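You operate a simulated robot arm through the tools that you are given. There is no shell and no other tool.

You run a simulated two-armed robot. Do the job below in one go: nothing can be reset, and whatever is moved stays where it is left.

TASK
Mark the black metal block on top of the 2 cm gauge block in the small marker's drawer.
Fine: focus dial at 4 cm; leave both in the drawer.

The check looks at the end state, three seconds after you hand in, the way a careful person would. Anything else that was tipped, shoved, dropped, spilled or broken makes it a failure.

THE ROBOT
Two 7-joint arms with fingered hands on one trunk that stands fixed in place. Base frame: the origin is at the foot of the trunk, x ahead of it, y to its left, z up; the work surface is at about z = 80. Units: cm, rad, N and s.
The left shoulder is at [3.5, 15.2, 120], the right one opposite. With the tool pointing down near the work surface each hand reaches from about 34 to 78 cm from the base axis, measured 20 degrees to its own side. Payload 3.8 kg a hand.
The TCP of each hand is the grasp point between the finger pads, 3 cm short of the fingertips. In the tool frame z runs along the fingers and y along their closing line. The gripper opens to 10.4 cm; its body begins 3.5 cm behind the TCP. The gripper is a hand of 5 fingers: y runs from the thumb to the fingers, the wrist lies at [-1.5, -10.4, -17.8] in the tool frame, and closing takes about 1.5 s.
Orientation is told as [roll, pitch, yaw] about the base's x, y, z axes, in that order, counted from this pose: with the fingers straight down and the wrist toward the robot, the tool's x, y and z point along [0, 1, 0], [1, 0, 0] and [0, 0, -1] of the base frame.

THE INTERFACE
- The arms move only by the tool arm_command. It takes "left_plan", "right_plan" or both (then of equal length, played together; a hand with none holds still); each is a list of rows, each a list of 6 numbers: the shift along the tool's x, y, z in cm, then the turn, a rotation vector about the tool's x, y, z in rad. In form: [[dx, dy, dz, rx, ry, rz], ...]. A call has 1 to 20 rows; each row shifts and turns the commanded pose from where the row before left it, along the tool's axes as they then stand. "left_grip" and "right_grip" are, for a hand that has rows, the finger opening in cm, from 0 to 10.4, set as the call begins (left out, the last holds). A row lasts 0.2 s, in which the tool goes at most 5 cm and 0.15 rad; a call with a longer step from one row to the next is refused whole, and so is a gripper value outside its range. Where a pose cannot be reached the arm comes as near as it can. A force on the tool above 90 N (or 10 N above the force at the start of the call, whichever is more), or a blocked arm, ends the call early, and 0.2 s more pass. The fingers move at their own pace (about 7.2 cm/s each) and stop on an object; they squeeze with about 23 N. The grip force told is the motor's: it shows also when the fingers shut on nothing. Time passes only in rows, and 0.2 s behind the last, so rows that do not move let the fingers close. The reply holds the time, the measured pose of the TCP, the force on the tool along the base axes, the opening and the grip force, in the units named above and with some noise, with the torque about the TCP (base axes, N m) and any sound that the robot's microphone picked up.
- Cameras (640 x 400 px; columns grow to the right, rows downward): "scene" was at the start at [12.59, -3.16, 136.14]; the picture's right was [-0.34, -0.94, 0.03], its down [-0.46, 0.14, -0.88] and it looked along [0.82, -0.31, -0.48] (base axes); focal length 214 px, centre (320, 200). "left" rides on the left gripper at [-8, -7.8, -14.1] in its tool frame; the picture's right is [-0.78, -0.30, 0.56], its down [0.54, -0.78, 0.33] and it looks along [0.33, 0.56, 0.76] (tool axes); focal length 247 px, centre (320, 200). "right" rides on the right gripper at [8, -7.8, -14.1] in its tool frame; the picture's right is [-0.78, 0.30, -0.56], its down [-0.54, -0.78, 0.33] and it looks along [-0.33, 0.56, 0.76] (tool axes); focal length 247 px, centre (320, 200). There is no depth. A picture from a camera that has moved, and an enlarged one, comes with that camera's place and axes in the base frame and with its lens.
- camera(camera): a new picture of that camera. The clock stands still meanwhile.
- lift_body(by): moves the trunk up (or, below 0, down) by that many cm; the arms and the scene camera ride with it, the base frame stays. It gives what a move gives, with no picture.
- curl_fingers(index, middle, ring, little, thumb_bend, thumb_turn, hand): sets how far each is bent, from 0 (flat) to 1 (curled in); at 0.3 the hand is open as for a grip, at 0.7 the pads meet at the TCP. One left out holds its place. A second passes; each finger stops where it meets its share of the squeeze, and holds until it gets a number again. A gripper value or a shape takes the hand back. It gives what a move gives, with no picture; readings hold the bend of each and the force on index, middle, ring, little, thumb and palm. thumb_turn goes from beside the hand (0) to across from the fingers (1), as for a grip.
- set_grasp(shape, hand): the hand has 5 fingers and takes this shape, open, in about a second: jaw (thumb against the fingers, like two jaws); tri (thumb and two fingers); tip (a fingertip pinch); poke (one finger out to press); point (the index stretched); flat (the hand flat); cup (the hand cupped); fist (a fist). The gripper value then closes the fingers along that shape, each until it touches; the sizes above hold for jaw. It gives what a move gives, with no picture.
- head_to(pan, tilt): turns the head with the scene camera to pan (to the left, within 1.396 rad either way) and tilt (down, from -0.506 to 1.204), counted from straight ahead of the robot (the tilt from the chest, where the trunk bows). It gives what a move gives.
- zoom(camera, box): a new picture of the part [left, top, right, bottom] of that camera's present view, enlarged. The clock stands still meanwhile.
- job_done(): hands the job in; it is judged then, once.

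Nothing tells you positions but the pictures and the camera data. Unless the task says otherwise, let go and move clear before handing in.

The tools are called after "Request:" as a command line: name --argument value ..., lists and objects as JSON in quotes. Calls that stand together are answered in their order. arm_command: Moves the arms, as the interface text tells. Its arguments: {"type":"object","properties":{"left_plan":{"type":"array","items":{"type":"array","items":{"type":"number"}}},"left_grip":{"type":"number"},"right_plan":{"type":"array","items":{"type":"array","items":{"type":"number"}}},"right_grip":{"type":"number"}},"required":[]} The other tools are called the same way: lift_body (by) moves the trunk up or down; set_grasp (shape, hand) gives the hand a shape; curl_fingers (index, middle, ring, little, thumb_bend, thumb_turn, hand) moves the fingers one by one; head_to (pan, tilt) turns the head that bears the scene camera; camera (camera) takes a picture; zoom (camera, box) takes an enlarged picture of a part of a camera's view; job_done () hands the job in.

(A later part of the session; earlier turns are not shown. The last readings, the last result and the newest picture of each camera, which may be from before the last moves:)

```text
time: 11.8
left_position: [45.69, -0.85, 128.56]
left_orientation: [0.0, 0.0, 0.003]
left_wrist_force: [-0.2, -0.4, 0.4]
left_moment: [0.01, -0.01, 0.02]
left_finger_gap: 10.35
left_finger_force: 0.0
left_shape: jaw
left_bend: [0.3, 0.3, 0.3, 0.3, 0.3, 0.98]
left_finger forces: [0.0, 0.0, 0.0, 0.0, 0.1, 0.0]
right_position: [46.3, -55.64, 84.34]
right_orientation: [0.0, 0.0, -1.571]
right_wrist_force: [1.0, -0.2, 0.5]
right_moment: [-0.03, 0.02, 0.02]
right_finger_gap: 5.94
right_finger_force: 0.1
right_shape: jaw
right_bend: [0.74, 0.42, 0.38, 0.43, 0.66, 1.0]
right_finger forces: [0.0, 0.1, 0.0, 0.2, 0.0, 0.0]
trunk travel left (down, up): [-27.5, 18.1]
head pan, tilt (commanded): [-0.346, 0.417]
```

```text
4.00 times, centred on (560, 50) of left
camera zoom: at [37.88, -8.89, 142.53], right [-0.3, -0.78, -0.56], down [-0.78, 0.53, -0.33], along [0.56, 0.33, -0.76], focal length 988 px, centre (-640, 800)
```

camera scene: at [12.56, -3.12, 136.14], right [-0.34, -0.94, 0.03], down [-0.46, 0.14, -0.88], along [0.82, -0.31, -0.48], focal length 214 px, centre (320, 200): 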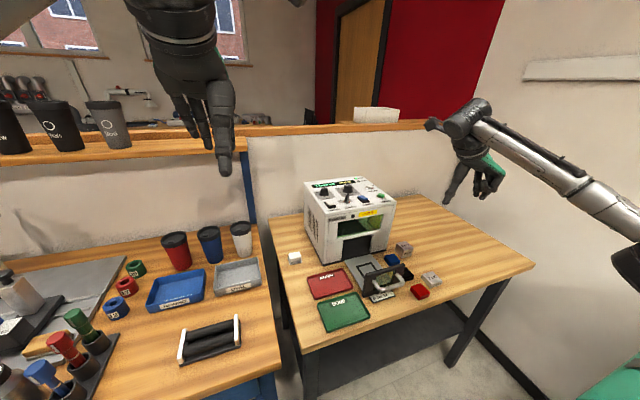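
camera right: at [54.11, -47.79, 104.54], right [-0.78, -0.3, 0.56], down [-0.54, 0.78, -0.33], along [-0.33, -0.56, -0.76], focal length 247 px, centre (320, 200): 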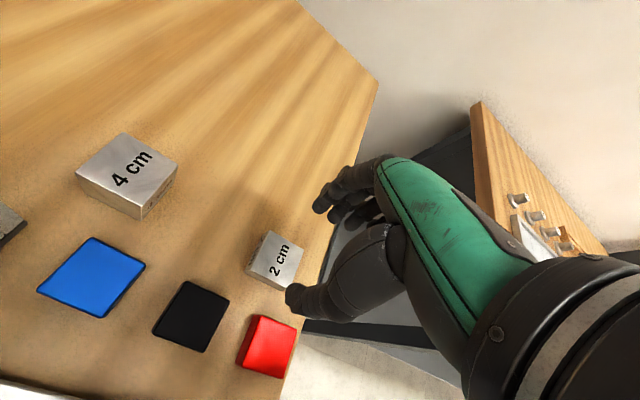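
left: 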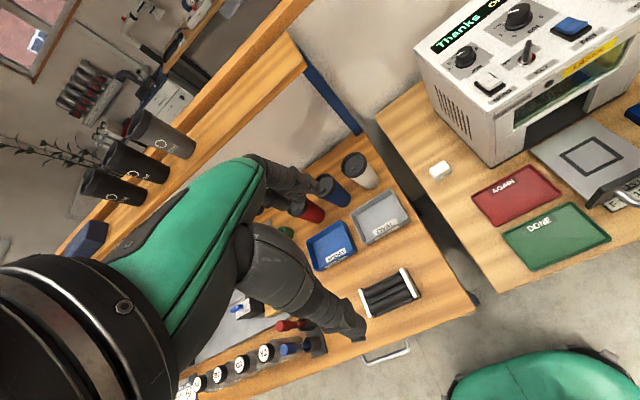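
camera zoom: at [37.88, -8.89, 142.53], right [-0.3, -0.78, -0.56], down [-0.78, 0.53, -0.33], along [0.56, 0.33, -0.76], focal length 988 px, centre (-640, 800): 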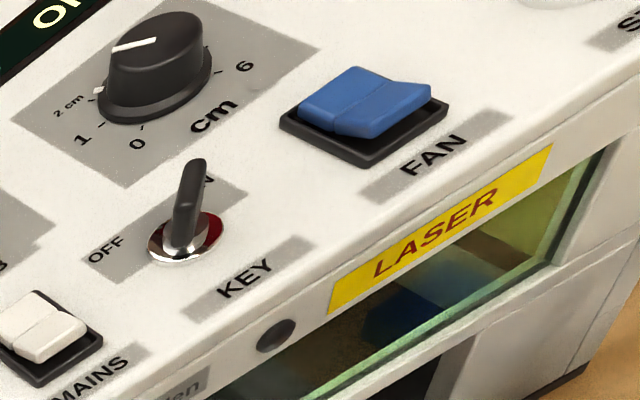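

All four fingers are beside the gauge but their tips are about 1.5 cm above the table, so I lower a little more, watching the force.

Request:
arm_command --right_plan '[[0, -0.05, 0.2, 0, 0, 0], [0, 0, 0.2, 0, 0, 0], [0, 0, 0.1, 0, 0, 0], [0, 0, 0, 0, 0, 0]]'

Request:
zoom --camera "scene" --box '[425, 250, 475, 290]'

```text
time: 12.8
left_position: [45.58, -0.87, 128.46]
left_orientation: [-0.001, 0.001, 0.001]
left_wrist_force: [0.0, -0.9, 0.1]
left_moment: [0.02, 0.0, 0.03]
left_finger_gap: 10.35
left_finger_force: 0.0
left_shape: jaw
left_bend: [0.3, 0.3, 0.3, 0.3, 0.3, 0.98]
left_finger forces: [0.0, 0.0, 0.0, 0.0, 0.1, 0.0]
right_position: [46.22, -55.51, 83.97]
right_orientation: [0.001, 0.0, -1.568]
right_wrist_force: [-0.6, 0.5, 1.2]
right_moment: [0.01, 0.0, 0.02]
right_finger_gap: 5.95
right_finger_force: 0.0
right_shape: jaw
right_bend: [0.74, 0.42, 0.38, 0.43, 0.66, 1.0]
right_finger forces: [0.0, 0.1, 0.1, 0.0, 0.1, 0.1]
trunk travel left (down, up): [-27.5, 18.1]
head pan, tilt (commanded): [-0.346, 0.417]
```

```text
10.00 times, centred on (450, 270) of scene
camera zoom: at [12.59, -3.16, 136.14], right [-0.34, -0.94, 0.03], down [-0.46, 0.14, -0.88], along [0.82, -0.31, -0.48], focal length 2145 px, centre (-980, -500)
```

zoom: 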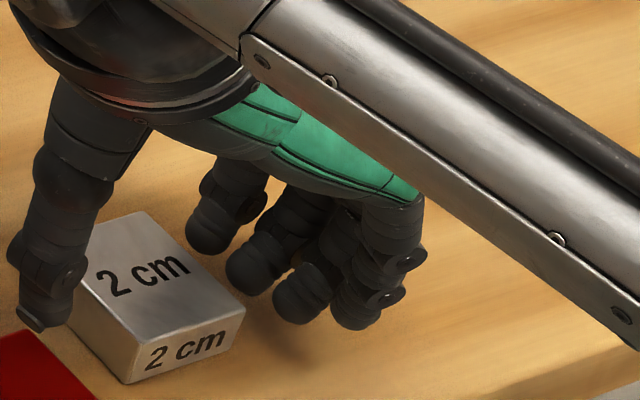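

I creep down in tiny steps to feel for the table.

Request:
arm_command --right_plan '[[0, 0, 0.1, 0, 0, 0], [0, 0, 0.1, 0, 0, 0], [0, 0, 0, 0, 0, 0]]'

Request:
arm_command --right_plan '[[0, 0, 0.1, 0, 0, 0], [0, 0, 0.1, 0, 0, 0], [0, 0, 0, 0, 0, 0]]'

```text
time: 13.6
left_position: [45.69, -0.88, 128.5]
left_orientation: [0.0, -0.001, 0.002]
left_wrist_force: [-0.1, -0.5, 0.9]
left_moment: [0.04, -0.01, 0.03]
left_finger_gap: 10.38
left_finger_force: 0.0
left_shape: jaw
left_bend: [0.3, 0.3, 0.3, 0.3, 0.3, 0.98]
left_finger forces: [0.0, 0.1, 0.0, 0.0, 0.0, 0.1]
right_position: [46.22, -55.6, 83.71]
right_orientation: [0.0, 0.0, -1.569]
right_wrist_force: [0.4, 0.2, -0.5]
right_moment: [0.0, -0.02, 0.01]
right_finger_gap: 5.95
right_finger_force: 0.1
right_shape: jaw
right_bend: [0.74, 0.42, 0.38, 0.43, 0.66, 1.0]
right_finger forces: [0.0, 0.0, 0.0, 0.1, 0.0, 0.1]
trunk travel left (down, up): [-27.5, 18.1]
head pan, tilt (commanded): [-0.346, 0.417]
```

```text
time: 14.4
left_position: [45.73, -0.86, 128.54]
left_orientation: [-0.001, 0.0, 0.002]
left_wrist_force: [0.1, 0.0, -0.6]
left_moment: [0.02, 0.0, -0.03]
left_finger_gap: 10.37
left_finger_force: 0.2
left_shape: jaw
left_bend: [0.3, 0.3, 0.3, 0.3, 0.3, 0.98]
left_finger forces: [0.0, 0.0, 0.1, 0.0, 0.0, 0.1]
right_position: [46.19, -55.54, 83.57]
right_orientation: [0.001, 0.0, -1.57]
right_wrist_force: [-1.1, 0.0, -0.5]
right_moment: [0.03, 0.01, -0.01]
right_finger_gap: 5.94
right_finger_force: 0.0
right_shape: jaw
right_bend: [0.74, 0.42, 0.38, 0.43, 0.66, 1.0]
right_finger forces: [0.0, 0.0, 0.0, 0.0, 0.1, 0.1]
trunk travel left (down, up): [-27.5, 18.1]
head pan, tilt (commanded): [-0.346, 0.417]
```

Still free at z 83.6 with the tips well beside the block. I close on the gauge.

Request:
arm_command --right_plan '[[0, 0, 0, 0, 0, 0], [0, 0, 0, 0, 0, 0], [0, 0, 0, 0, 0, 0], [0, 0, 0, 0, 0, 0], [0, 0, 0, 0, 0, 0], [0, 0, 0, 0, 0, 0], [0, 0, 0, 0, 0, 0], [0, 0, 0, 0, 0, 0]]' --right_grip 3.0

Request:
zoom --camera "scene" --box '[425, 250, 475, 290]'

Request:
zoom --camera "right" --box '[260, 160, 400, 300]'

```text
time: 16.2
left_position: [45.64, -0.89, 128.45]
left_orientation: [0.0, -0.002, 0.001]
left_wrist_force: [0.4, 0.0, 0.3]
left_moment: [0.01, -0.02, 0.01]
left_finger_gap: 10.33
left_finger_force: 0.1
left_shape: jaw
left_bend: [0.3, 0.3, 0.3, 0.3, 0.3, 0.98]
left_finger forces: [0.0, 0.1, 0.1, 0.0, 0.1, 0.0]
right_position: [46.16, -55.61, 83.52]
right_orientation: [0.0, 0.0, -1.57]
right_wrist_force: [-0.3, 0.1, -0.3]
right_moment: [-0.02, 0.01, 0.0]
right_finger_gap: 3.87
right_finger_force: 22.8
right_shape: jaw
right_bend: [0.74, 0.5, 0.49, 0.5, 0.73, 1.0]
right_finger forces: [11.4, 6.2, 2.6, 0.0, 20.4, 0.0]
trunk travel left (down, up): [-27.5, 18.1]
head pan, tilt (commanded): [-0.346, 0.417]
```

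```text
10.00 times, centred on (450, 270) of scene
camera zoom: at [12.6, -3.18, 136.13], right [-0.34, -0.94, 0.03], down [-0.46, 0.14, -0.88], along [0.82, -0.31, -0.48], focal length 2145 px, centre (-980, -500)
```

zoom: 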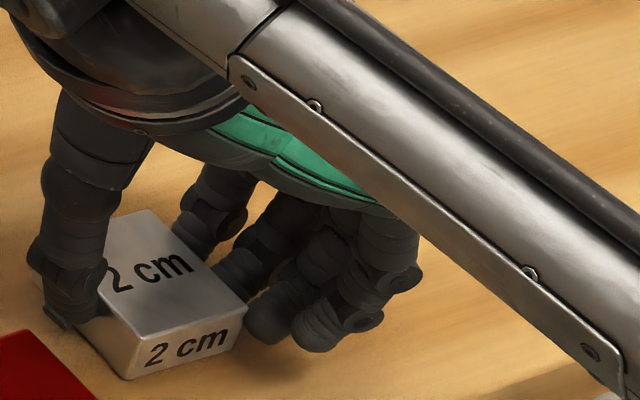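

```text
2.86 times, centred on (330, 230) of right
camera zoom: at [54.18, -47.95, 97.7], right [-0.78, -0.3, 0.56], down [-0.54, 0.78, -0.33], along [-0.33, -0.56, -0.76], focal length 706 px, centre (291, 114)
```

zoom: 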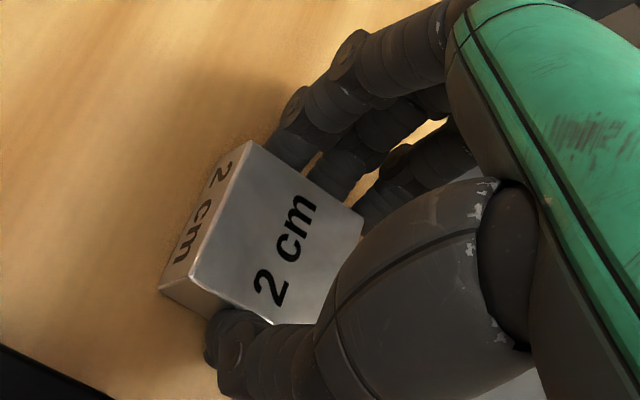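

The gauge is gripped (thumb 20 N against index, middle and ring). I lift a few cm and check that it hangs level.

Request:
arm_command --right_plan '[[0, 0, -0.3, 0, 0, 0], [0, 0, -0.7, 0, 0, 0], [0, 0, -1.0, 0, 0, 0], [0, 0, -1.5, 0, 0, 0], [0, 0, -2.0, 0, 0, 0], [0, 0, -2.0, 0, 0, 0], [0, 0, 0, 0, 0, 0]]'

Request:
zoom --camera "scene" --box '[425, 230, 475, 270]'

Request:
zoom --camera "right" --box '[260, 160, 400, 300]'

```text
time: 17.8
left_position: [45.73, -0.95, 128.55]
left_orientation: [0.0, -0.001, 0.003]
left_wrist_force: [-1.0, 0.0, 0.6]
left_moment: [0.0, -0.02, 0.01]
left_finger_gap: 10.34
left_finger_force: 0.0
left_shape: jaw
left_bend: [0.3, 0.3, 0.3, 0.3, 0.3, 0.98]
left_finger forces: [0.1, 0.0, 0.0, 0.1, 0.0, 0.1]
right_position: [46.11, -55.61, 91.11]
right_orientation: [0.0, 0.0, -1.568]
right_wrist_force: [-0.5, 0.4, -0.6]
right_moment: [0.01, 0.02, -0.01]
right_finger_gap: 3.86
right_finger_force: 23.0
right_shape: jaw
right_bend: [0.74, 0.5, 0.49, 0.5, 0.73, 1.0]
right_finger forces: [11.6, 6.0, 2.5, 0.0, 20.3, 0.1]
trunk travel left (down, up): [-27.5, 18.1]
head pan, tilt (commanded): [-0.346, 0.417]
```

```text
10.00 times, centred on (450, 250) of scene
camera zoom: at [12.61, -3.19, 136.13], right [-0.34, -0.94, 0.03], down [-0.46, 0.14, -0.88], along [0.82, -0.31, -0.48], focal length 2145 px, centre (-980, -300)
```

zoom: 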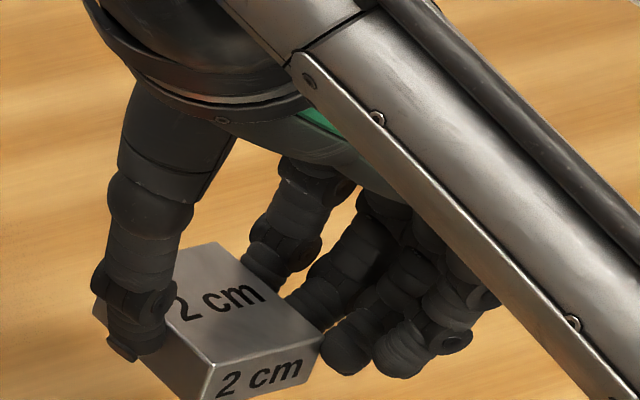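

```text
2.86 times, centred on (330, 230) of right
camera zoom: at [54.1, -47.91, 105.22], right [-0.78, -0.3, 0.56], down [-0.54, 0.78, -0.33], along [-0.33, -0.56, -0.76], focal length 706 px, centre (291, 114)
```

zoom: 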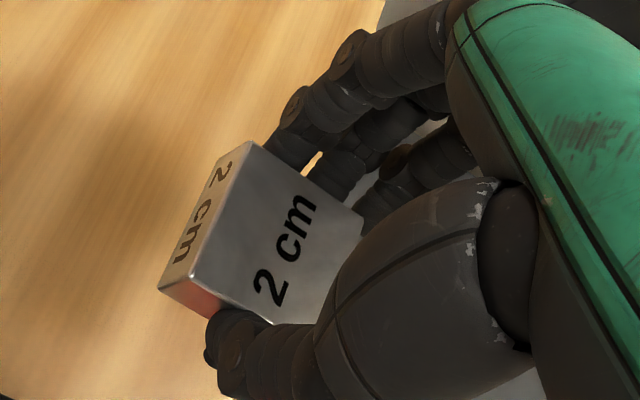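

The gauge is held level and square, centred on the TCP. In this yaw the wrist camera would hit the machine front (x≈63) at the drawer, so I raise the hand and try the opposite yaw (+90°), which keeps the camera on the robot's side.

Request:
arm_command --right_plan '[[0, 0, -3.5, 0, 0, 0], [0, 0, -3.5, 0, 0, 0], [0, 0, -3.5, 0, 0, 0], [0, 0, -3.5, 0, 0, 0], [0, 0, 0, 0, 0, -0.14], [0, 0, 0, 0, 0, -0.14], [0, 0, 0, 0, 0, -0.14], [0, 0, 0, 0, 0, -0.14], [0, 0, 0, 0, 0, -0.14], [0, 0, 0, 0, 0, -0.14], [0, 0, 0, 0, 0, -0.14], [0, 0, 0, 0, 0, -0.14], [0, 0, 0, 0, 0, -0.14], [0, 0, 0, 0, 0, -0.14], [0, 0, 0, 0, 0, -0.14]]'

Request:
arm_command --right_plan '[[0, 0, 0, 0, 0, -0.14], [0, 0, 0, 0, 0, -0.14], [0, 0, 0, 0, 0, -0.14], [0, 0, 0, 0, 0, -0.14], [0, 0, 0, 0, 0, -0.14], [0, 0, 0, 0, 0, -0.14], [0, 0, 0, 0, 0, -0.14], [0, 0, 0, 0, 0, -0.14], [0, 0, 0, 0, 0, -0.14], [0, 0, 0, 0, 0, -0.14], [0, 0, 0, 0, 0, -0.14], [0, 0, 0, 0, 0, 0]]'

Request:
camera --camera "scene"

Request:
camera --camera "right"

```text
time: 21.0
left_position: [45.71, -1.06, 128.58]
left_orientation: [-0.001, 0.001, 0.001]
left_wrist_force: [-0.6, 0.5, -1.1]
left_moment: [0.0, 0.01, -0.03]
left_finger_gap: 10.34
left_finger_force: 0.1
left_shape: jaw
left_bend: [0.3, 0.3, 0.3, 0.3, 0.3, 0.98]
left_finger forces: [0.1, 0.0, 0.0, 0.0, 0.1, 0.0]
right_position: [46.26, -55.58, 105.08]
right_orientation: [0.001, 0.001, -0.028]
right_wrist_force: [-0.6, -0.7, -1.5]
right_moment: [0.01, 0.03, 0.02]
right_finger_gap: 3.88
right_finger_force: 22.1
right_shape: jaw
right_bend: [0.74, 0.5, 0.5, 0.5, 0.73, 1.0]
right_finger forces: [11.5, 6.2, 2.3, 0.1, 20.3, 0.1]
trunk travel left (down, up): [-27.5, 18.1]
head pan, tilt (commanded): [-0.346, 0.417]
```

```text
time: 23.6
left_position: [45.7, -0.94, 128.54]
left_orientation: [0.001, 0.0, 0.001]
left_wrist_force: [0.3, 0.7, -0.3]
left_moment: [0.01, 0.02, -0.03]
left_finger_gap: 10.36
left_finger_force: 0.1
left_shape: jaw
left_bend: [0.3, 0.3, 0.3, 0.3, 0.3, 0.98]
left_finger forces: [0.1, 0.1, 0.0, 0.1, 0.0, 0.0]
right_position: [46.19, -55.71, 105.11]
right_orientation: [-0.002, 0.0, 1.509]
right_wrist_force: [0.3, -0.2, -1.1]
right_moment: [0.0, -0.02, -0.03]
right_finger_gap: 3.87
right_finger_force: 22.9
right_shape: jaw
right_bend: [0.74, 0.5, 0.5, 0.5, 0.73, 1.0]
right_finger forces: [11.5, 6.1, 2.5, 0.0, 20.2, 0.0]
trunk travel left (down, up): [-27.5, 18.1]
head pan, tilt (commanded): [-0.346, 0.417]
```

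```text
taken
camera scene: at [12.59, -3.21, 136.13], right [-0.34, -0.94, 0.03], down [-0.46, 0.14, -0.88], along [0.82, -0.31, -0.48], focal length 214 px, centre (320, 200)
```

scene: 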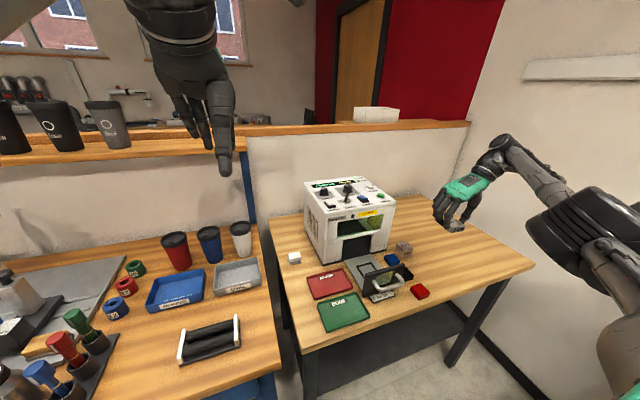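

```text
taken
camera right: at [37.71, -63.02, 119.16], right [0.79, 0.25, 0.56], down [0.49, -0.81, -0.33], along [0.37, 0.53, -0.76], focal length 247 px, centre (320, 200)
```

right: 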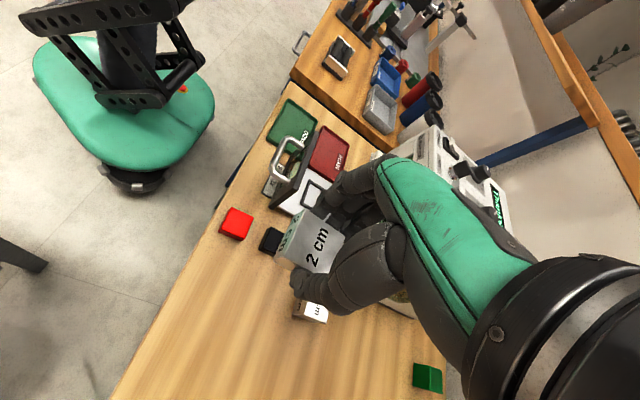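

The +90° yaw works too and keeps the camera clear of the machine. From here I also get a new view of the drawer and card, so I zoom on them.

Request:
zoom --camera "right" --box '[255, 125, 345, 215]'

Request:
zoom --camera "right" --box '[260, 150, 310, 200]'

Request:
zoom --camera "scene" --box '[340, 240, 420, 310]'

```text
4.44 times, centred on (300, 170) of right
camera zoom: at [37.71, -63.02, 119.16], right [0.79, 0.25, 0.56], down [0.49, -0.81, -0.33], along [0.37, 0.53, -0.76], focal length 1098 px, centre (409, 333)
```

zoom: 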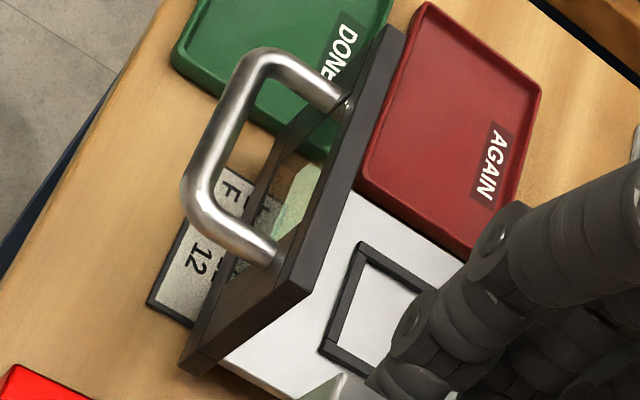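

```text
8.00 times, centred on (285, 175) of right
camera zoom: at [37.71, -63.02, 119.16], right [0.79, 0.25, 0.56], down [0.49, -0.81, -0.33], along [0.37, 0.53, -0.76], focal length 1976 px, centre (600, 400)
```

zoom: 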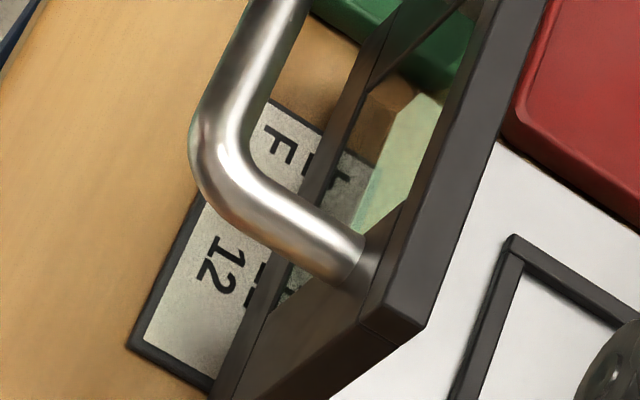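

```text
5.71 times, centred on (380, 275) of scene
camera zoom: at [12.59, -3.21, 136.13], right [-0.34, -0.94, 0.03], down [-0.46, 0.14, -0.88], along [0.82, -0.31, -0.48], focal length 1226 px, centre (-23, -229)
```

zoom: 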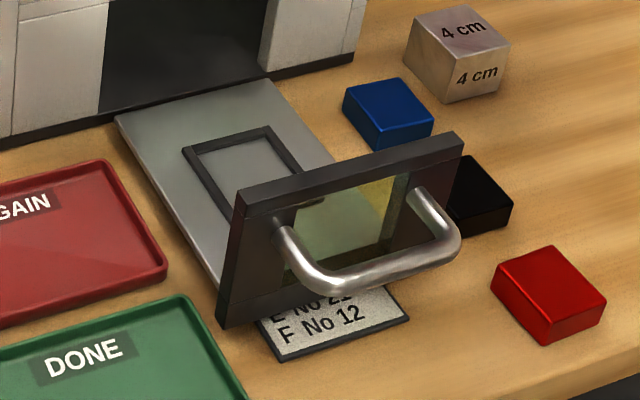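

Combining the views, the frame in the drawer is centred near (55.0, −36.95) with its top around z 82, inner width about 4.7 cm. I square the yaw and carry the gauge above the drawer.

Request:
arm_command --right_plan '[[0, 0, 0, 0, 0, -0.062], [-1.2, 2.6, 0, 0, 0, 0], [-1.2, 2.6, 0, 0, 0, 0], [-1.2, 2.6, 0, 0, 0, 0], [-1.2, 2.6, 0, 0, 0, 0], [-1.2, 2.6, 0, 0, 0, 0], [-1.2, 2.6, 0, 0, 0, 0], [-1.2, 2.6, 0, 0, 0, 0], [0, 0, 0, 0, 0, 0]]'

Request:
camera --camera "right"

Request:
camera --camera "scene"

Request:
camera --camera "left"

```text
time: 25.6
left_position: [45.67, -0.89, 128.64]
left_orientation: [0.0, 0.0, 0.001]
left_wrist_force: [0.0, -0.9, -0.9]
left_moment: [-0.01, 0.03, 0.02]
left_finger_gap: 10.36
left_finger_force: 0.1
left_shape: jaw
left_bend: [0.3, 0.3, 0.3, 0.3, 0.3, 0.98]
left_finger forces: [0.0, 0.0, 0.1, 0.0, 0.0, 0.1]
right_position: [54.67, -36.76, 104.43]
right_orientation: [0.0, 0.0, 1.572]
right_wrist_force: [-0.2, -0.5, -0.7]
right_moment: [-0.01, 0.04, 0.02]
right_finger_gap: 3.84
right_finger_force: 23.1
right_shape: jaw
right_bend: [0.74, 0.5, 0.5, 0.5, 0.73, 1.0]
right_finger forces: [11.5, 6.0, 2.6, 0.1, 20.2, 0.0]
right hand out of reach, approached as far as the arm can: row 1
trunk travel left (down, up): [-27.5, 18.1]
head pan, tilt (commanded): [-0.346, 0.417]
```

```text
taken
camera right: at [46.67, -44.57, 118.56], right [0.78, 0.3, 0.56], down [0.54, -0.78, -0.33], along [0.33, 0.56, -0.76], focal length 247 px, centre (320, 200)
```

right: 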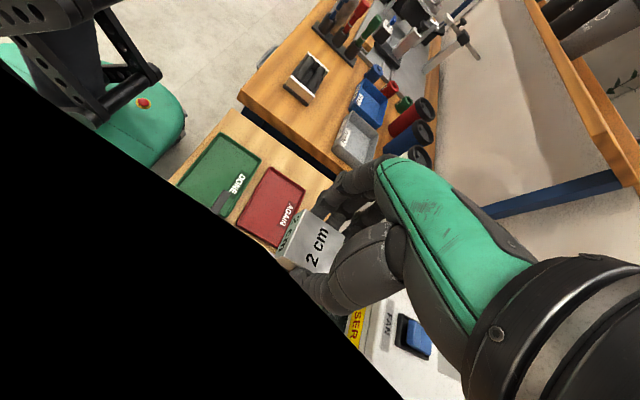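

```text
taken
camera scene: at [12.58, -3.21, 136.14], right [-0.34, -0.94, 0.03], down [-0.46, 0.14, -0.88], along [0.82, -0.31, -0.48], focal length 214 px, centre (320, 200)
```

scene: 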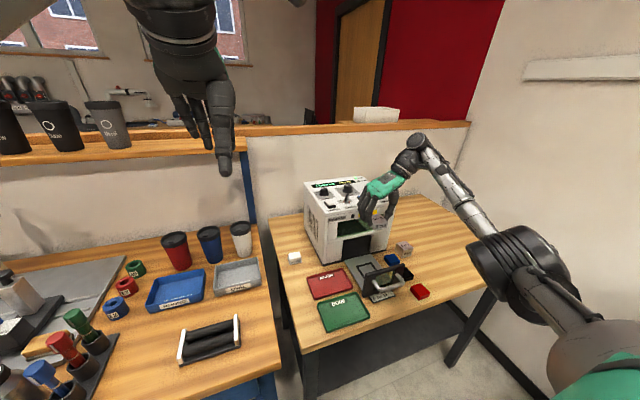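

```text
taken
camera left: at [37.87, -8.94, 142.53], right [-0.3, -0.78, -0.56], down [-0.78, 0.53, -0.33], along [0.56, 0.33, -0.76], focal length 247 px, centre (320, 200)
```

left: 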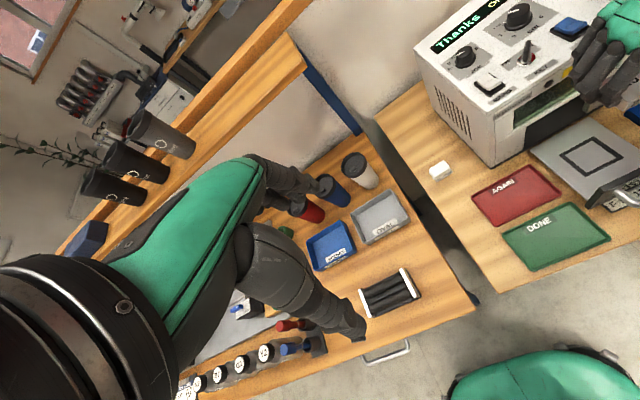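

The gauge is over the drawer area at z 104 and something of the arm now hides part of the wrist camera's view. I check the arm's configuration from the scene camera before going lower.

Request:
zoom --camera "scene" --box '[340, 120, 540, 310]'

Request:
zoom --camera "right" --box '[230, 150, 430, 330]'

Request:
zoom --camera "left" --box '[500, 0, 640, 220]'

```text
2.11 times, centred on (440, 215) of scene
camera zoom: at [12.58, -3.21, 136.14], right [-0.34, -0.94, 0.03], down [-0.46, 0.14, -0.88], along [0.82, -0.31, -0.48], focal length 452 px, centre (67, 168)
```

zoom: 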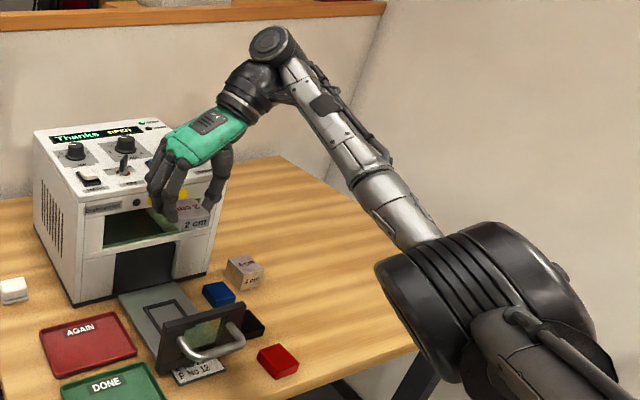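

```text
2.22 times, centred on (330, 240) of right
camera zoom: at [46.67, -44.57, 118.56], right [0.78, 0.3, 0.56], down [0.54, -0.78, -0.33], along [0.33, 0.56, -0.76], focal length 549 px, centre (298, 111)
```

zoom: 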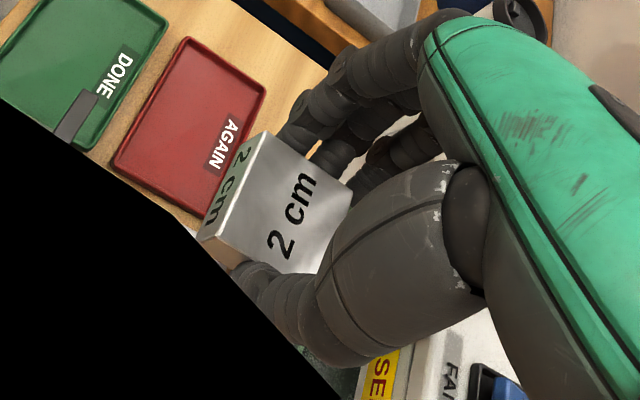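

```text
1.82 times, centred on (570, 110) of left
camera zoom: at [37.87, -8.94, 142.53], right [-0.3, -0.78, -0.56], down [-0.78, 0.53, -0.33], along [0.56, 0.33, -0.76], focal length 449 px, centre (-134, 364)
```

zoom: 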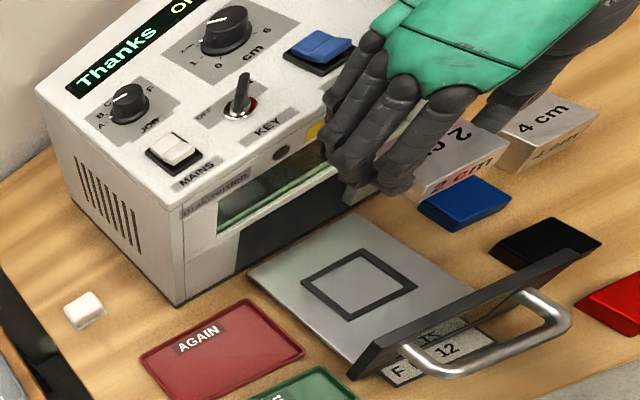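

The arm is clear of everything, but the wrist camera is half blocked by the forearm. I bring the left hand round so its camera watches the drawer nest from the left while I lower the gauge.

Request:
arm_command --left_plan '[[0, 0, 0, 0, 0, 0.1428], [0, 0, 0, 0, 0, 0.1428], [0, 0, 0, 0, 0, 0.1428], [0, 0, 0, 0, 0, 0.1428], [0, 0, 0, 0, 0, 0.1428], [0, 0, 0, 0, 0, 0.1428], [0, 0, 0, 0, 0, 0.1428], [0, 0, 0, 0, 0, 0.1428], [0, 0, 0, 0, 0, 0.1428], [0, 0, 0, 0, 0, 0.1428], [0, 0, 0, 0, 0, 0.1428], [0.35, 1.7, 2.6, 0, 0, 0], [0.35, 1.7, 2.6, 0, 0, 0], [0.35, 1.7, 2.6, 0, 0, 0], [0.35, 1.7, 2.6, 0, 0, 0], [0.35, 1.7, 2.6, 0, 0, 0], [0.35, 1.7, 2.6, 0, 0, 0], [0, 0, 0, 0, 0, 0]]'

Request:
camera --camera "left"

Request:
camera --camera "scene"

```text
time: 29.4
left_position: [47.94, -11.2, 112.89]
left_orientation: [0.0, 0.0, -1.569]
left_wrist_force: [0.5, 0.4, -0.2]
left_moment: [0.0, -0.02, -0.01]
left_finger_gap: 10.37
left_finger_force: 0.0
left_shape: jaw
left_bend: [0.3, 0.3, 0.3, 0.3, 0.3, 0.98]
left_finger forces: [0.0, 0.1, 0.1, 0.0, 0.0, 0.0]
right_position: [54.77, -36.54, 104.58]
right_orientation: [-0.001, 0.002, 1.572]
right_wrist_force: [-0.1, -0.4, -0.7]
right_moment: [-0.01, 0.01, 0.0]
right_finger_gap: 3.83
right_finger_force: 23.0
right_shape: jaw
right_bend: [0.74, 0.5, 0.5, 0.5, 0.73, 1.0]
right_finger forces: [11.5, 6.2, 2.6, 0.0, 20.2, 0.1]
trunk travel left (down, up): [-27.5, 18.1]
head pan, tilt (commanded): [-0.346, 0.417]
```

```text
taken
camera left: at [39.91, -3.44, 126.9], right [-0.78, 0.29, -0.56], down [0.53, 0.78, -0.33], along [0.33, -0.56, -0.76], focal length 247 px, centre (320, 200)
```

left: 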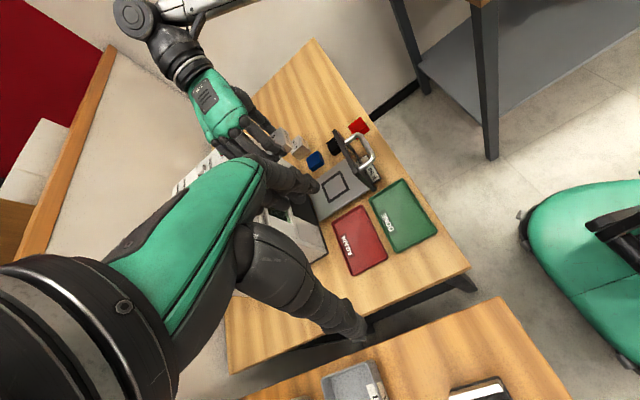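

```text
taken
camera scene: at [12.6, -3.15, 136.14], right [-0.34, -0.94, 0.03], down [-0.46, 0.14, -0.88], along [0.82, -0.31, -0.48], focal length 214 px, centre (320, 200)
```

scene: 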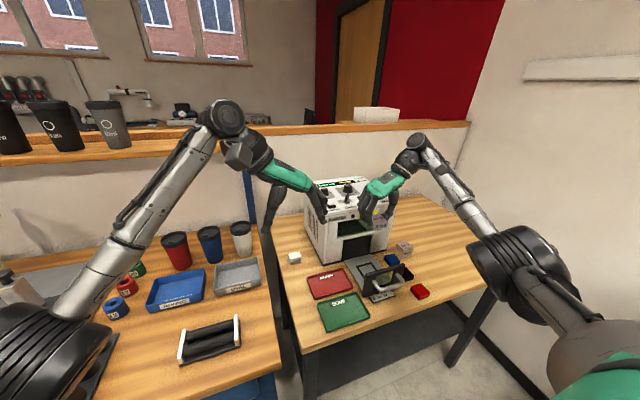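

The left camera sees the nest well from here. I zoom in and start lowering the gauge toward the drawer.

Request:
zoom --camera "left" --box '[260, 110, 400, 220]'

Request:
arm_command --right_plan '[[-0.1, -0.1, 1.5, 0, 0, 0], [-0.1, -0.1, 1.5, 0, 0, 0], [0, 0, 1.5, 0, 0, 0], [0, 0, 1.5, 0, 0, 0], [0, 0, 1.5, 0, 0, 0], [0, 0, 1.0, 0, 0, 0], [0, 0, 0, 0, 0, 0]]'

Request:
zoom --camera "left" --box '[260, 110, 400, 220]'

Request:
zoom --camera "scene" --box '[340, 120, 540, 310]'

```text
3.64 times, centred on (330, 165) of left
camera zoom: at [39.91, -3.44, 126.9], right [-0.78, 0.29, -0.56], down [0.53, 0.78, -0.33], along [0.33, -0.56, -0.76], focal length 898 px, centre (284, 327)
```

zoom: 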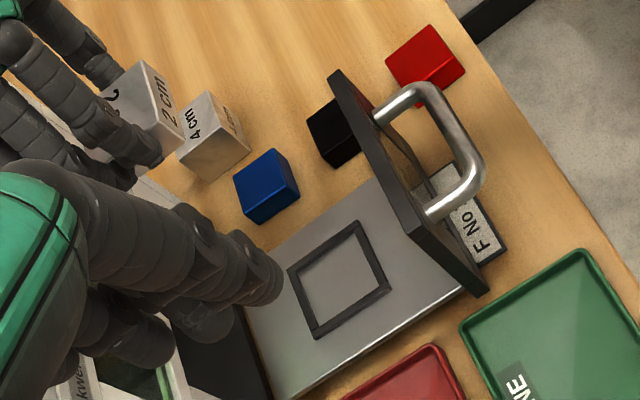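

```text
time: 31.0
left_position: [48.07, -11.19, 112.92]
left_orientation: [-0.001, -0.002, -1.569]
left_wrist_force: [-0.1, -0.2, -0.5]
left_moment: [-0.01, -0.01, -0.01]
left_finger_gap: 10.37
left_finger_force: 0.1
left_shape: jaw
left_bend: [0.3, 0.3, 0.3, 0.3, 0.3, 0.98]
left_finger forces: [0.0, 0.1, 0.1, 0.0, 0.0, 0.0]
right_position: [54.92, -36.97, 95.94]
right_orientation: [0.0, -0.001, 1.572]
right_wrist_force: [0.6, 0.0, -0.8]
right_moment: [0.03, 0.01, 0.01]
right_finger_gap: 3.82
right_finger_force: 23.0
right_shape: jaw
right_bend: [0.74, 0.5, 0.5, 0.5, 0.73, 1.0]
right_finger forces: [11.6, 6.1, 2.6, 0.0, 20.2, 0.1]
trunk travel left (down, up): [-27.5, 18.1]
head pan, tilt (commanded): [-0.346, 0.417]
```

```text
3.64 times, centred on (330, 165) of left
camera zoom: at [39.92, -3.44, 126.93], right [-0.78, 0.29, -0.56], down [0.53, 0.78, -0.33], along [0.33, -0.56, -0.76], focal length 898 px, centre (284, 327)
```

zoom: 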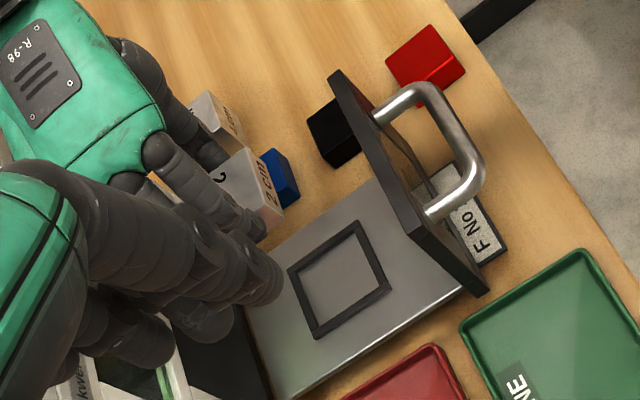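

```text
2.11 times, centred on (440, 215) of scene
camera zoom: at [12.61, -3.17, 136.14], right [-0.34, -0.94, 0.03], down [-0.46, 0.14, -0.88], along [0.82, -0.31, -0.48], focal length 452 px, centre (67, 168)
```

zoom: 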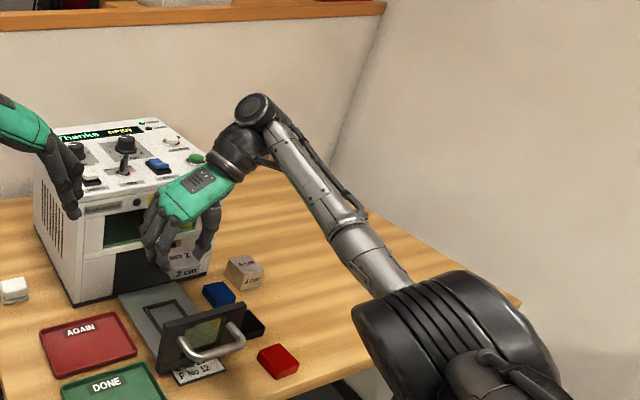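

Lowering is smooth. I continue down so the gauge is a couple of cm above the nest, then compare its edges with the frame in the same picture.

Request:
arm_command --right_plan '[[0, 0, 1.2, 0, 0, 0], [0, 0, 1.2, 0, 0, 0], [0, 0, 1.2, 0, 0, 0], [0, 0, 1.2, 0, 0, 0], [0, 0, 1.2, 0, 0, 0], [0, 0, 1.0, 0, 0, 0], [0, 0, 0.7, 0, 0, 0], [0, 0, 0, 0, 0, 0]]'

Request:
zoom --camera "left" --box '[270, 120, 380, 210]'

Request:
zoom --camera "scene" --box '[340, 200, 440, 310]'

Request:
camera --camera "right"

```text
time: 32.8
left_position: [47.96, -11.28, 112.99]
left_orientation: [-0.002, -0.002, -1.57]
left_wrist_force: [0.7, 0.5, -0.1]
left_moment: [0.01, 0.02, 0.0]
left_finger_gap: 10.36
left_finger_force: 0.1
left_shape: jaw
left_bend: [0.3, 0.3, 0.3, 0.3, 0.3, 0.98]
left_finger forces: [0.0, 0.1, 0.0, 0.0, 0.0, 0.0]
right_position: [55.03, -37.04, 88.27]
right_orientation: [0.0, -0.002, 1.572]
right_wrist_force: [0.4, -0.3, -0.3]
right_moment: [-0.01, 0.02, -0.02]
right_finger_gap: 3.84
right_finger_force: 22.4
right_shape: jaw
right_bend: [0.74, 0.5, 0.5, 0.5, 0.73, 1.0]
right_finger forces: [11.5, 6.1, 2.7, 0.0, 20.2, 0.0]
trunk travel left (down, up): [-27.5, 18.1]
head pan, tilt (commanded): [-0.346, 0.417]
```

```text
4.44 times, centred on (325, 165) of left
camera zoom: at [39.92, -3.44, 126.93], right [-0.78, 0.29, -0.56], down [0.53, 0.78, -0.33], along [0.33, -0.56, -0.76], focal length 1098 px, centre (298, 356)
```

zoom: 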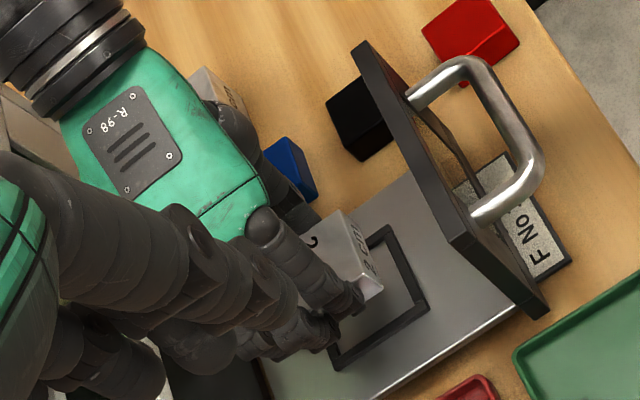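

```text
3.64 times, centred on (390, 255) of scene
camera zoom: at [12.61, -3.17, 136.14], right [-0.34, -0.94, 0.03], down [-0.46, 0.14, -0.88], along [0.82, -0.31, -0.48], focal length 780 px, centre (66, 0)
```

zoom: 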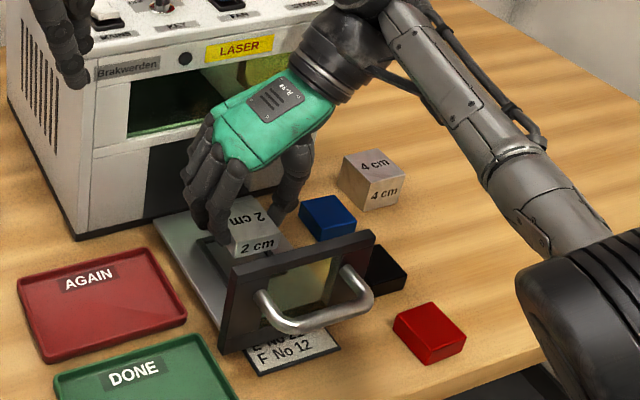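

```text
taken
camera right: at [46.93, -44.89, 102.35], right [0.78, 0.3, 0.56], down [0.54, -0.78, -0.33], along [0.33, 0.56, -0.76], focal length 247 px, centre (320, 200)
```

right: 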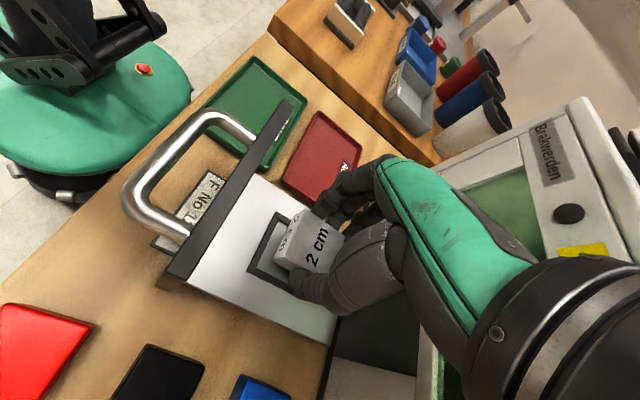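

Now the wrist camera sees both the gauge and the nest clearly. I zoom there to measure the alignment.

Request:
zoom --camera "right" --box '[235, 190, 355, 310]'

Request:
zoom --camera "left" --box '[325, 155, 385, 210]'

Request:
zoom --camera "scene" --box '[380, 240, 430, 290]'

```text
3.33 times, centred on (295, 250) of right
camera zoom: at [46.93, -44.89, 102.35], right [0.78, 0.3, 0.56], down [0.54, -0.78, -0.33], along [0.33, 0.56, -0.76], focal length 823 px, centre (403, 33)
```

zoom: 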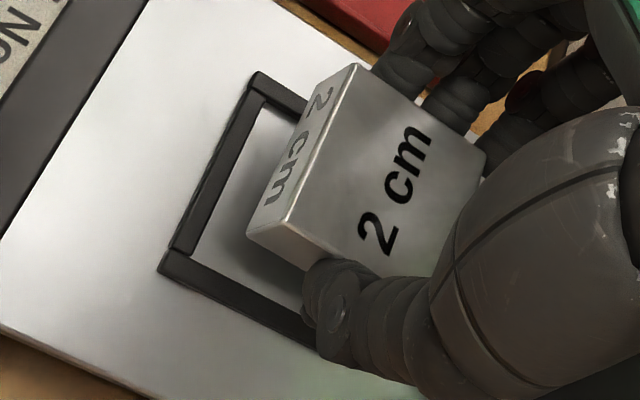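

```text
7.27 times, centred on (355, 182) of left
camera zoom: at [39.92, -3.44, 126.93], right [-0.78, 0.29, -0.56], down [0.53, 0.78, -0.33], along [0.33, -0.56, -0.76], focal length 1796 px, centre (66, 327)
```

zoom: 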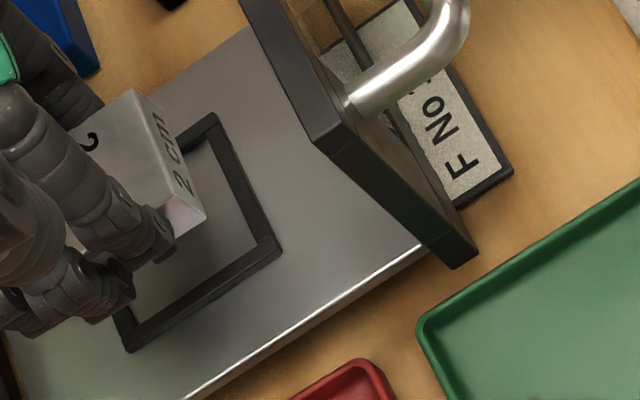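

```text
8.00 times, centred on (405, 265) of scene
camera zoom: at [12.61, -3.17, 136.14], right [-0.34, -0.94, 0.03], down [-0.46, 0.14, -0.88], along [0.82, -0.31, -0.48], focal length 1716 px, centre (-360, -320)
```

zoom: 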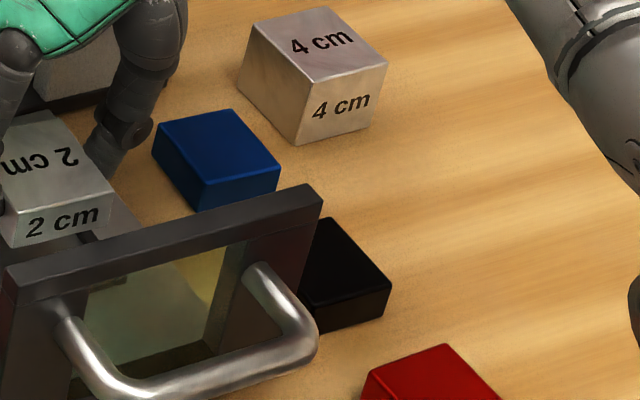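

The gauge (≈4.1 cm wide, centre (54.9, −37.0)) is nearly over the nest centre, estimated (54.8, −36.9) with the frame top about z 82.2. I shift slightly and lower until it is just above the frame.

Request:
arm_command --right_plan '[[0.12, 0.1, 0.5, 0, 0, 0], [0, 0, 0.5, 0, 0, 0], [0, 0, 0.5, 0, 0, 0], [0, 0, 0.3, 0, 0, 0], [0, 0, 0, 0, 0, 0]]'

Request:
zoom --camera "right" --box '[235, 190, 355, 310]'

Request:
zoom --camera "left" --box '[325, 155, 385, 210]'

```text
time: 34.0
left_position: [47.93, -11.19, 112.94]
left_orientation: [0.001, -0.001, -1.572]
left_wrist_force: [-0.2, 0.7, -1.1]
left_moment: [0.0, 0.01, -0.01]
left_finger_gap: 10.34
left_finger_force: 0.1
left_shape: jaw
left_bend: [0.3, 0.3, 0.3, 0.3, 0.3, 0.98]
left_finger forces: [0.0, 0.0, 0.1, 0.0, 0.0, 0.0]
right_position: [54.73, -36.96, 86.42]
right_orientation: [0.0, 0.002, 1.571]
right_wrist_force: [0.2, 0.4, -0.2]
right_moment: [-0.01, 0.05, -0.01]
right_finger_gap: 3.86
right_finger_force: 23.4
right_shape: jaw
right_bend: [0.74, 0.5, 0.5, 0.5, 0.73, 1.0]
right_finger forces: [11.5, 6.2, 2.6, 0.0, 20.2, 0.0]
trunk travel left (down, up): [-27.5, 18.1]
head pan, tilt (commanded): [-0.346, 0.417]
```

```text
3.33 times, centred on (295, 250) of right
camera zoom: at [46.72, -44.82, 100.53], right [0.78, 0.3, 0.56], down [0.54, -0.78, -0.33], along [0.33, 0.56, -0.76], focal length 823 px, centre (403, 33)
```

zoom: 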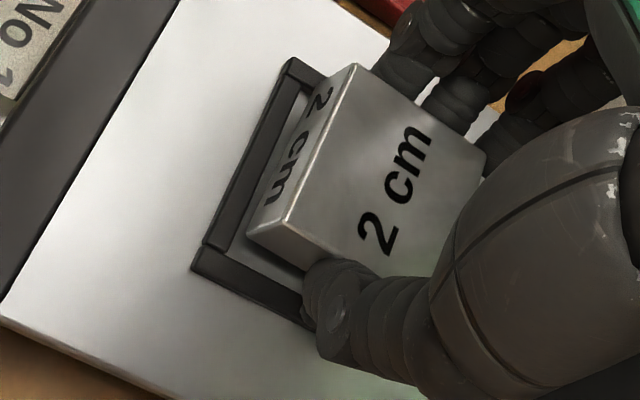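

```text
7.27 times, centred on (355, 182) of left
camera zoom: at [39.92, -3.44, 126.93], right [-0.78, 0.29, -0.56], down [0.53, 0.78, -0.33], along [0.33, -0.56, -0.76], focal length 1796 px, centre (66, 327)
```

zoom: 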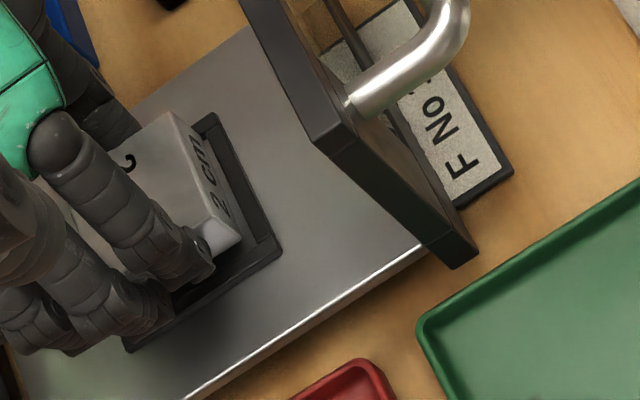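

The gauge is about 1 cm above the plate and nearly inside the frame. I zoom in tighter on the front-right and front-left corners of the nest to fine-align.

Request:
zoom --camera "right" --box '[285, 230, 335, 280]'

Request:
zoom --camera "right" --box '[300, 195, 350, 245]'

Request:
zoom --camera "left" --box '[335, 165, 365, 205]'

```text
8.00 times, centred on (310, 255) of right
camera zoom: at [46.72, -44.82, 100.53], right [0.78, 0.3, 0.56], down [0.54, -0.78, -0.33], along [0.33, 0.56, -0.76], focal length 1976 px, centre (400, -240)
```

zoom: 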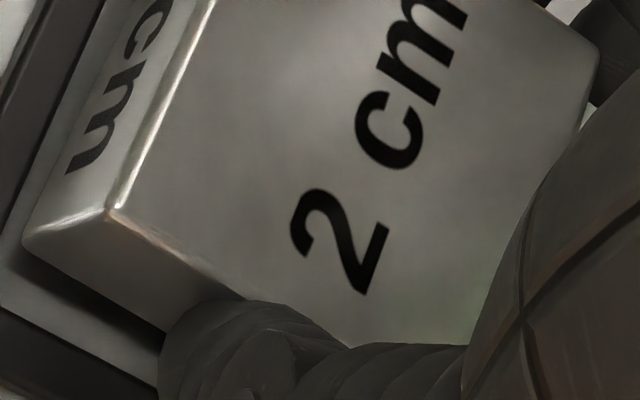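

```text
8.00 times, centred on (325, 220) of right
camera zoom: at [46.72, -44.82, 100.53], right [0.78, 0.3, 0.56], down [0.54, -0.78, -0.33], along [0.33, 0.56, -0.76], focal length 1976 px, centre (280, 40)
```

zoom: 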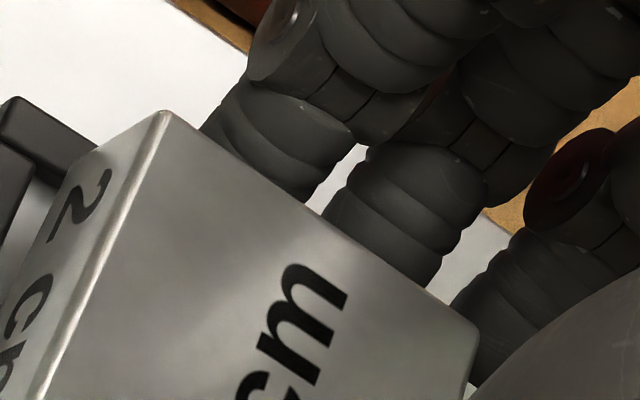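

```text
10.00 times, centred on (350, 185) of left
camera zoom: at [39.92, -3.44, 126.93], right [-0.78, 0.29, -0.56], down [0.53, 0.78, -0.33], along [0.33, -0.56, -0.76], focal length 2470 px, centre (20, 350)
```

zoom: 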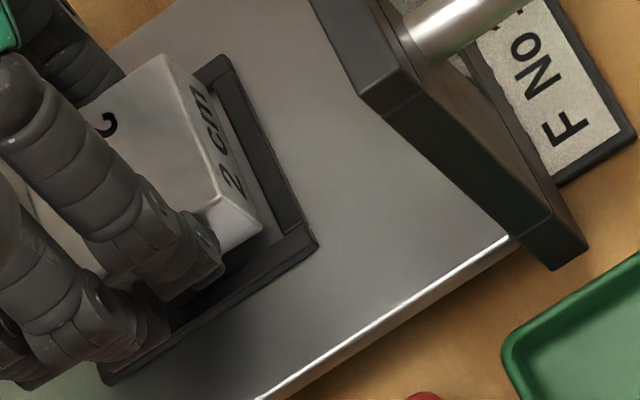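

The gauge sits slightly forward over the front strip: it needs about +0.25 cm in x and −0.08 in y. I make that correction and look again.

Request:
arm_command --right_plan '[[-0.25, -0.08, 0, 0, 0, 0], [0, 0, 0.3, 0, 0, 0], [0, 0, 0, 0, 0, 0]]'

Request:
zoom --camera "right" --box '[270, 205, 320, 275]'

Request:
zoom --camera "left" --box '[335, 165, 365, 205]'

```text
time: 34.8
left_position: [48.07, -11.2, 112.98]
left_orientation: [0.0, 0.0, -1.569]
left_wrist_force: [-0.7, 0.0, 0.4]
left_moment: [0.0, -0.02, 0.02]
left_finger_gap: 10.36
left_finger_force: 0.0
left_shape: jaw
left_bend: [0.3, 0.3, 0.3, 0.3, 0.3, 0.98]
left_finger forces: [0.0, 0.1, 0.0, 0.0, 0.1, 0.1]
right_position: [55.0, -37.09, 86.11]
right_orientation: [0.001, -0.001, 1.573]
right_wrist_force: [0.2, 0.5, -0.6]
right_moment: [-0.01, 0.02, 0.02]
right_finger_gap: 3.84
right_finger_force: 23.4
right_shape: jaw
right_bend: [0.74, 0.5, 0.5, 0.5, 0.73, 1.0]
right_finger forces: [11.4, 6.1, 2.6, 0.1, 20.3, 0.0]
trunk travel left (down, up): [-27.5, 18.1]
head pan, tilt (commanded): [-0.346, 0.417]
```

```text
5.71 times, centred on (295, 240) of right
camera zoom: at [46.98, -44.91, 100.27], right [0.78, 0.3, 0.56], down [0.54, -0.78, -0.33], along [0.33, 0.56, -0.76], focal length 1411 px, centre (463, -29)
```

zoom: 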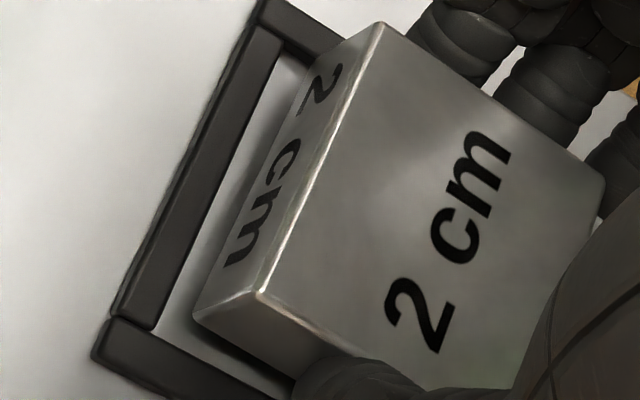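

```text
10.00 times, centred on (350, 185) of left
camera zoom: at [39.92, -3.45, 126.93], right [-0.78, 0.29, -0.56], down [0.53, 0.78, -0.33], along [0.33, -0.56, -0.76], focal length 2470 px, centre (20, 350)
```

zoom: 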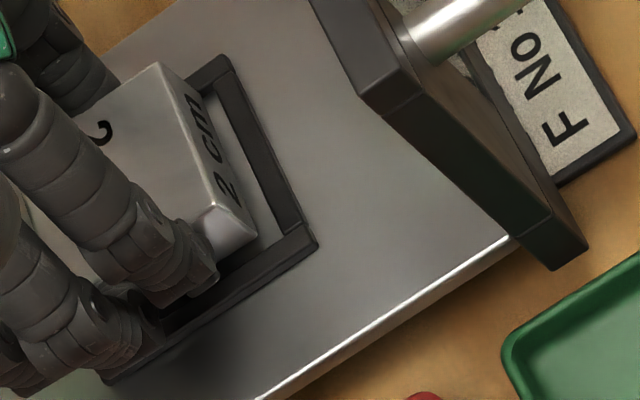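

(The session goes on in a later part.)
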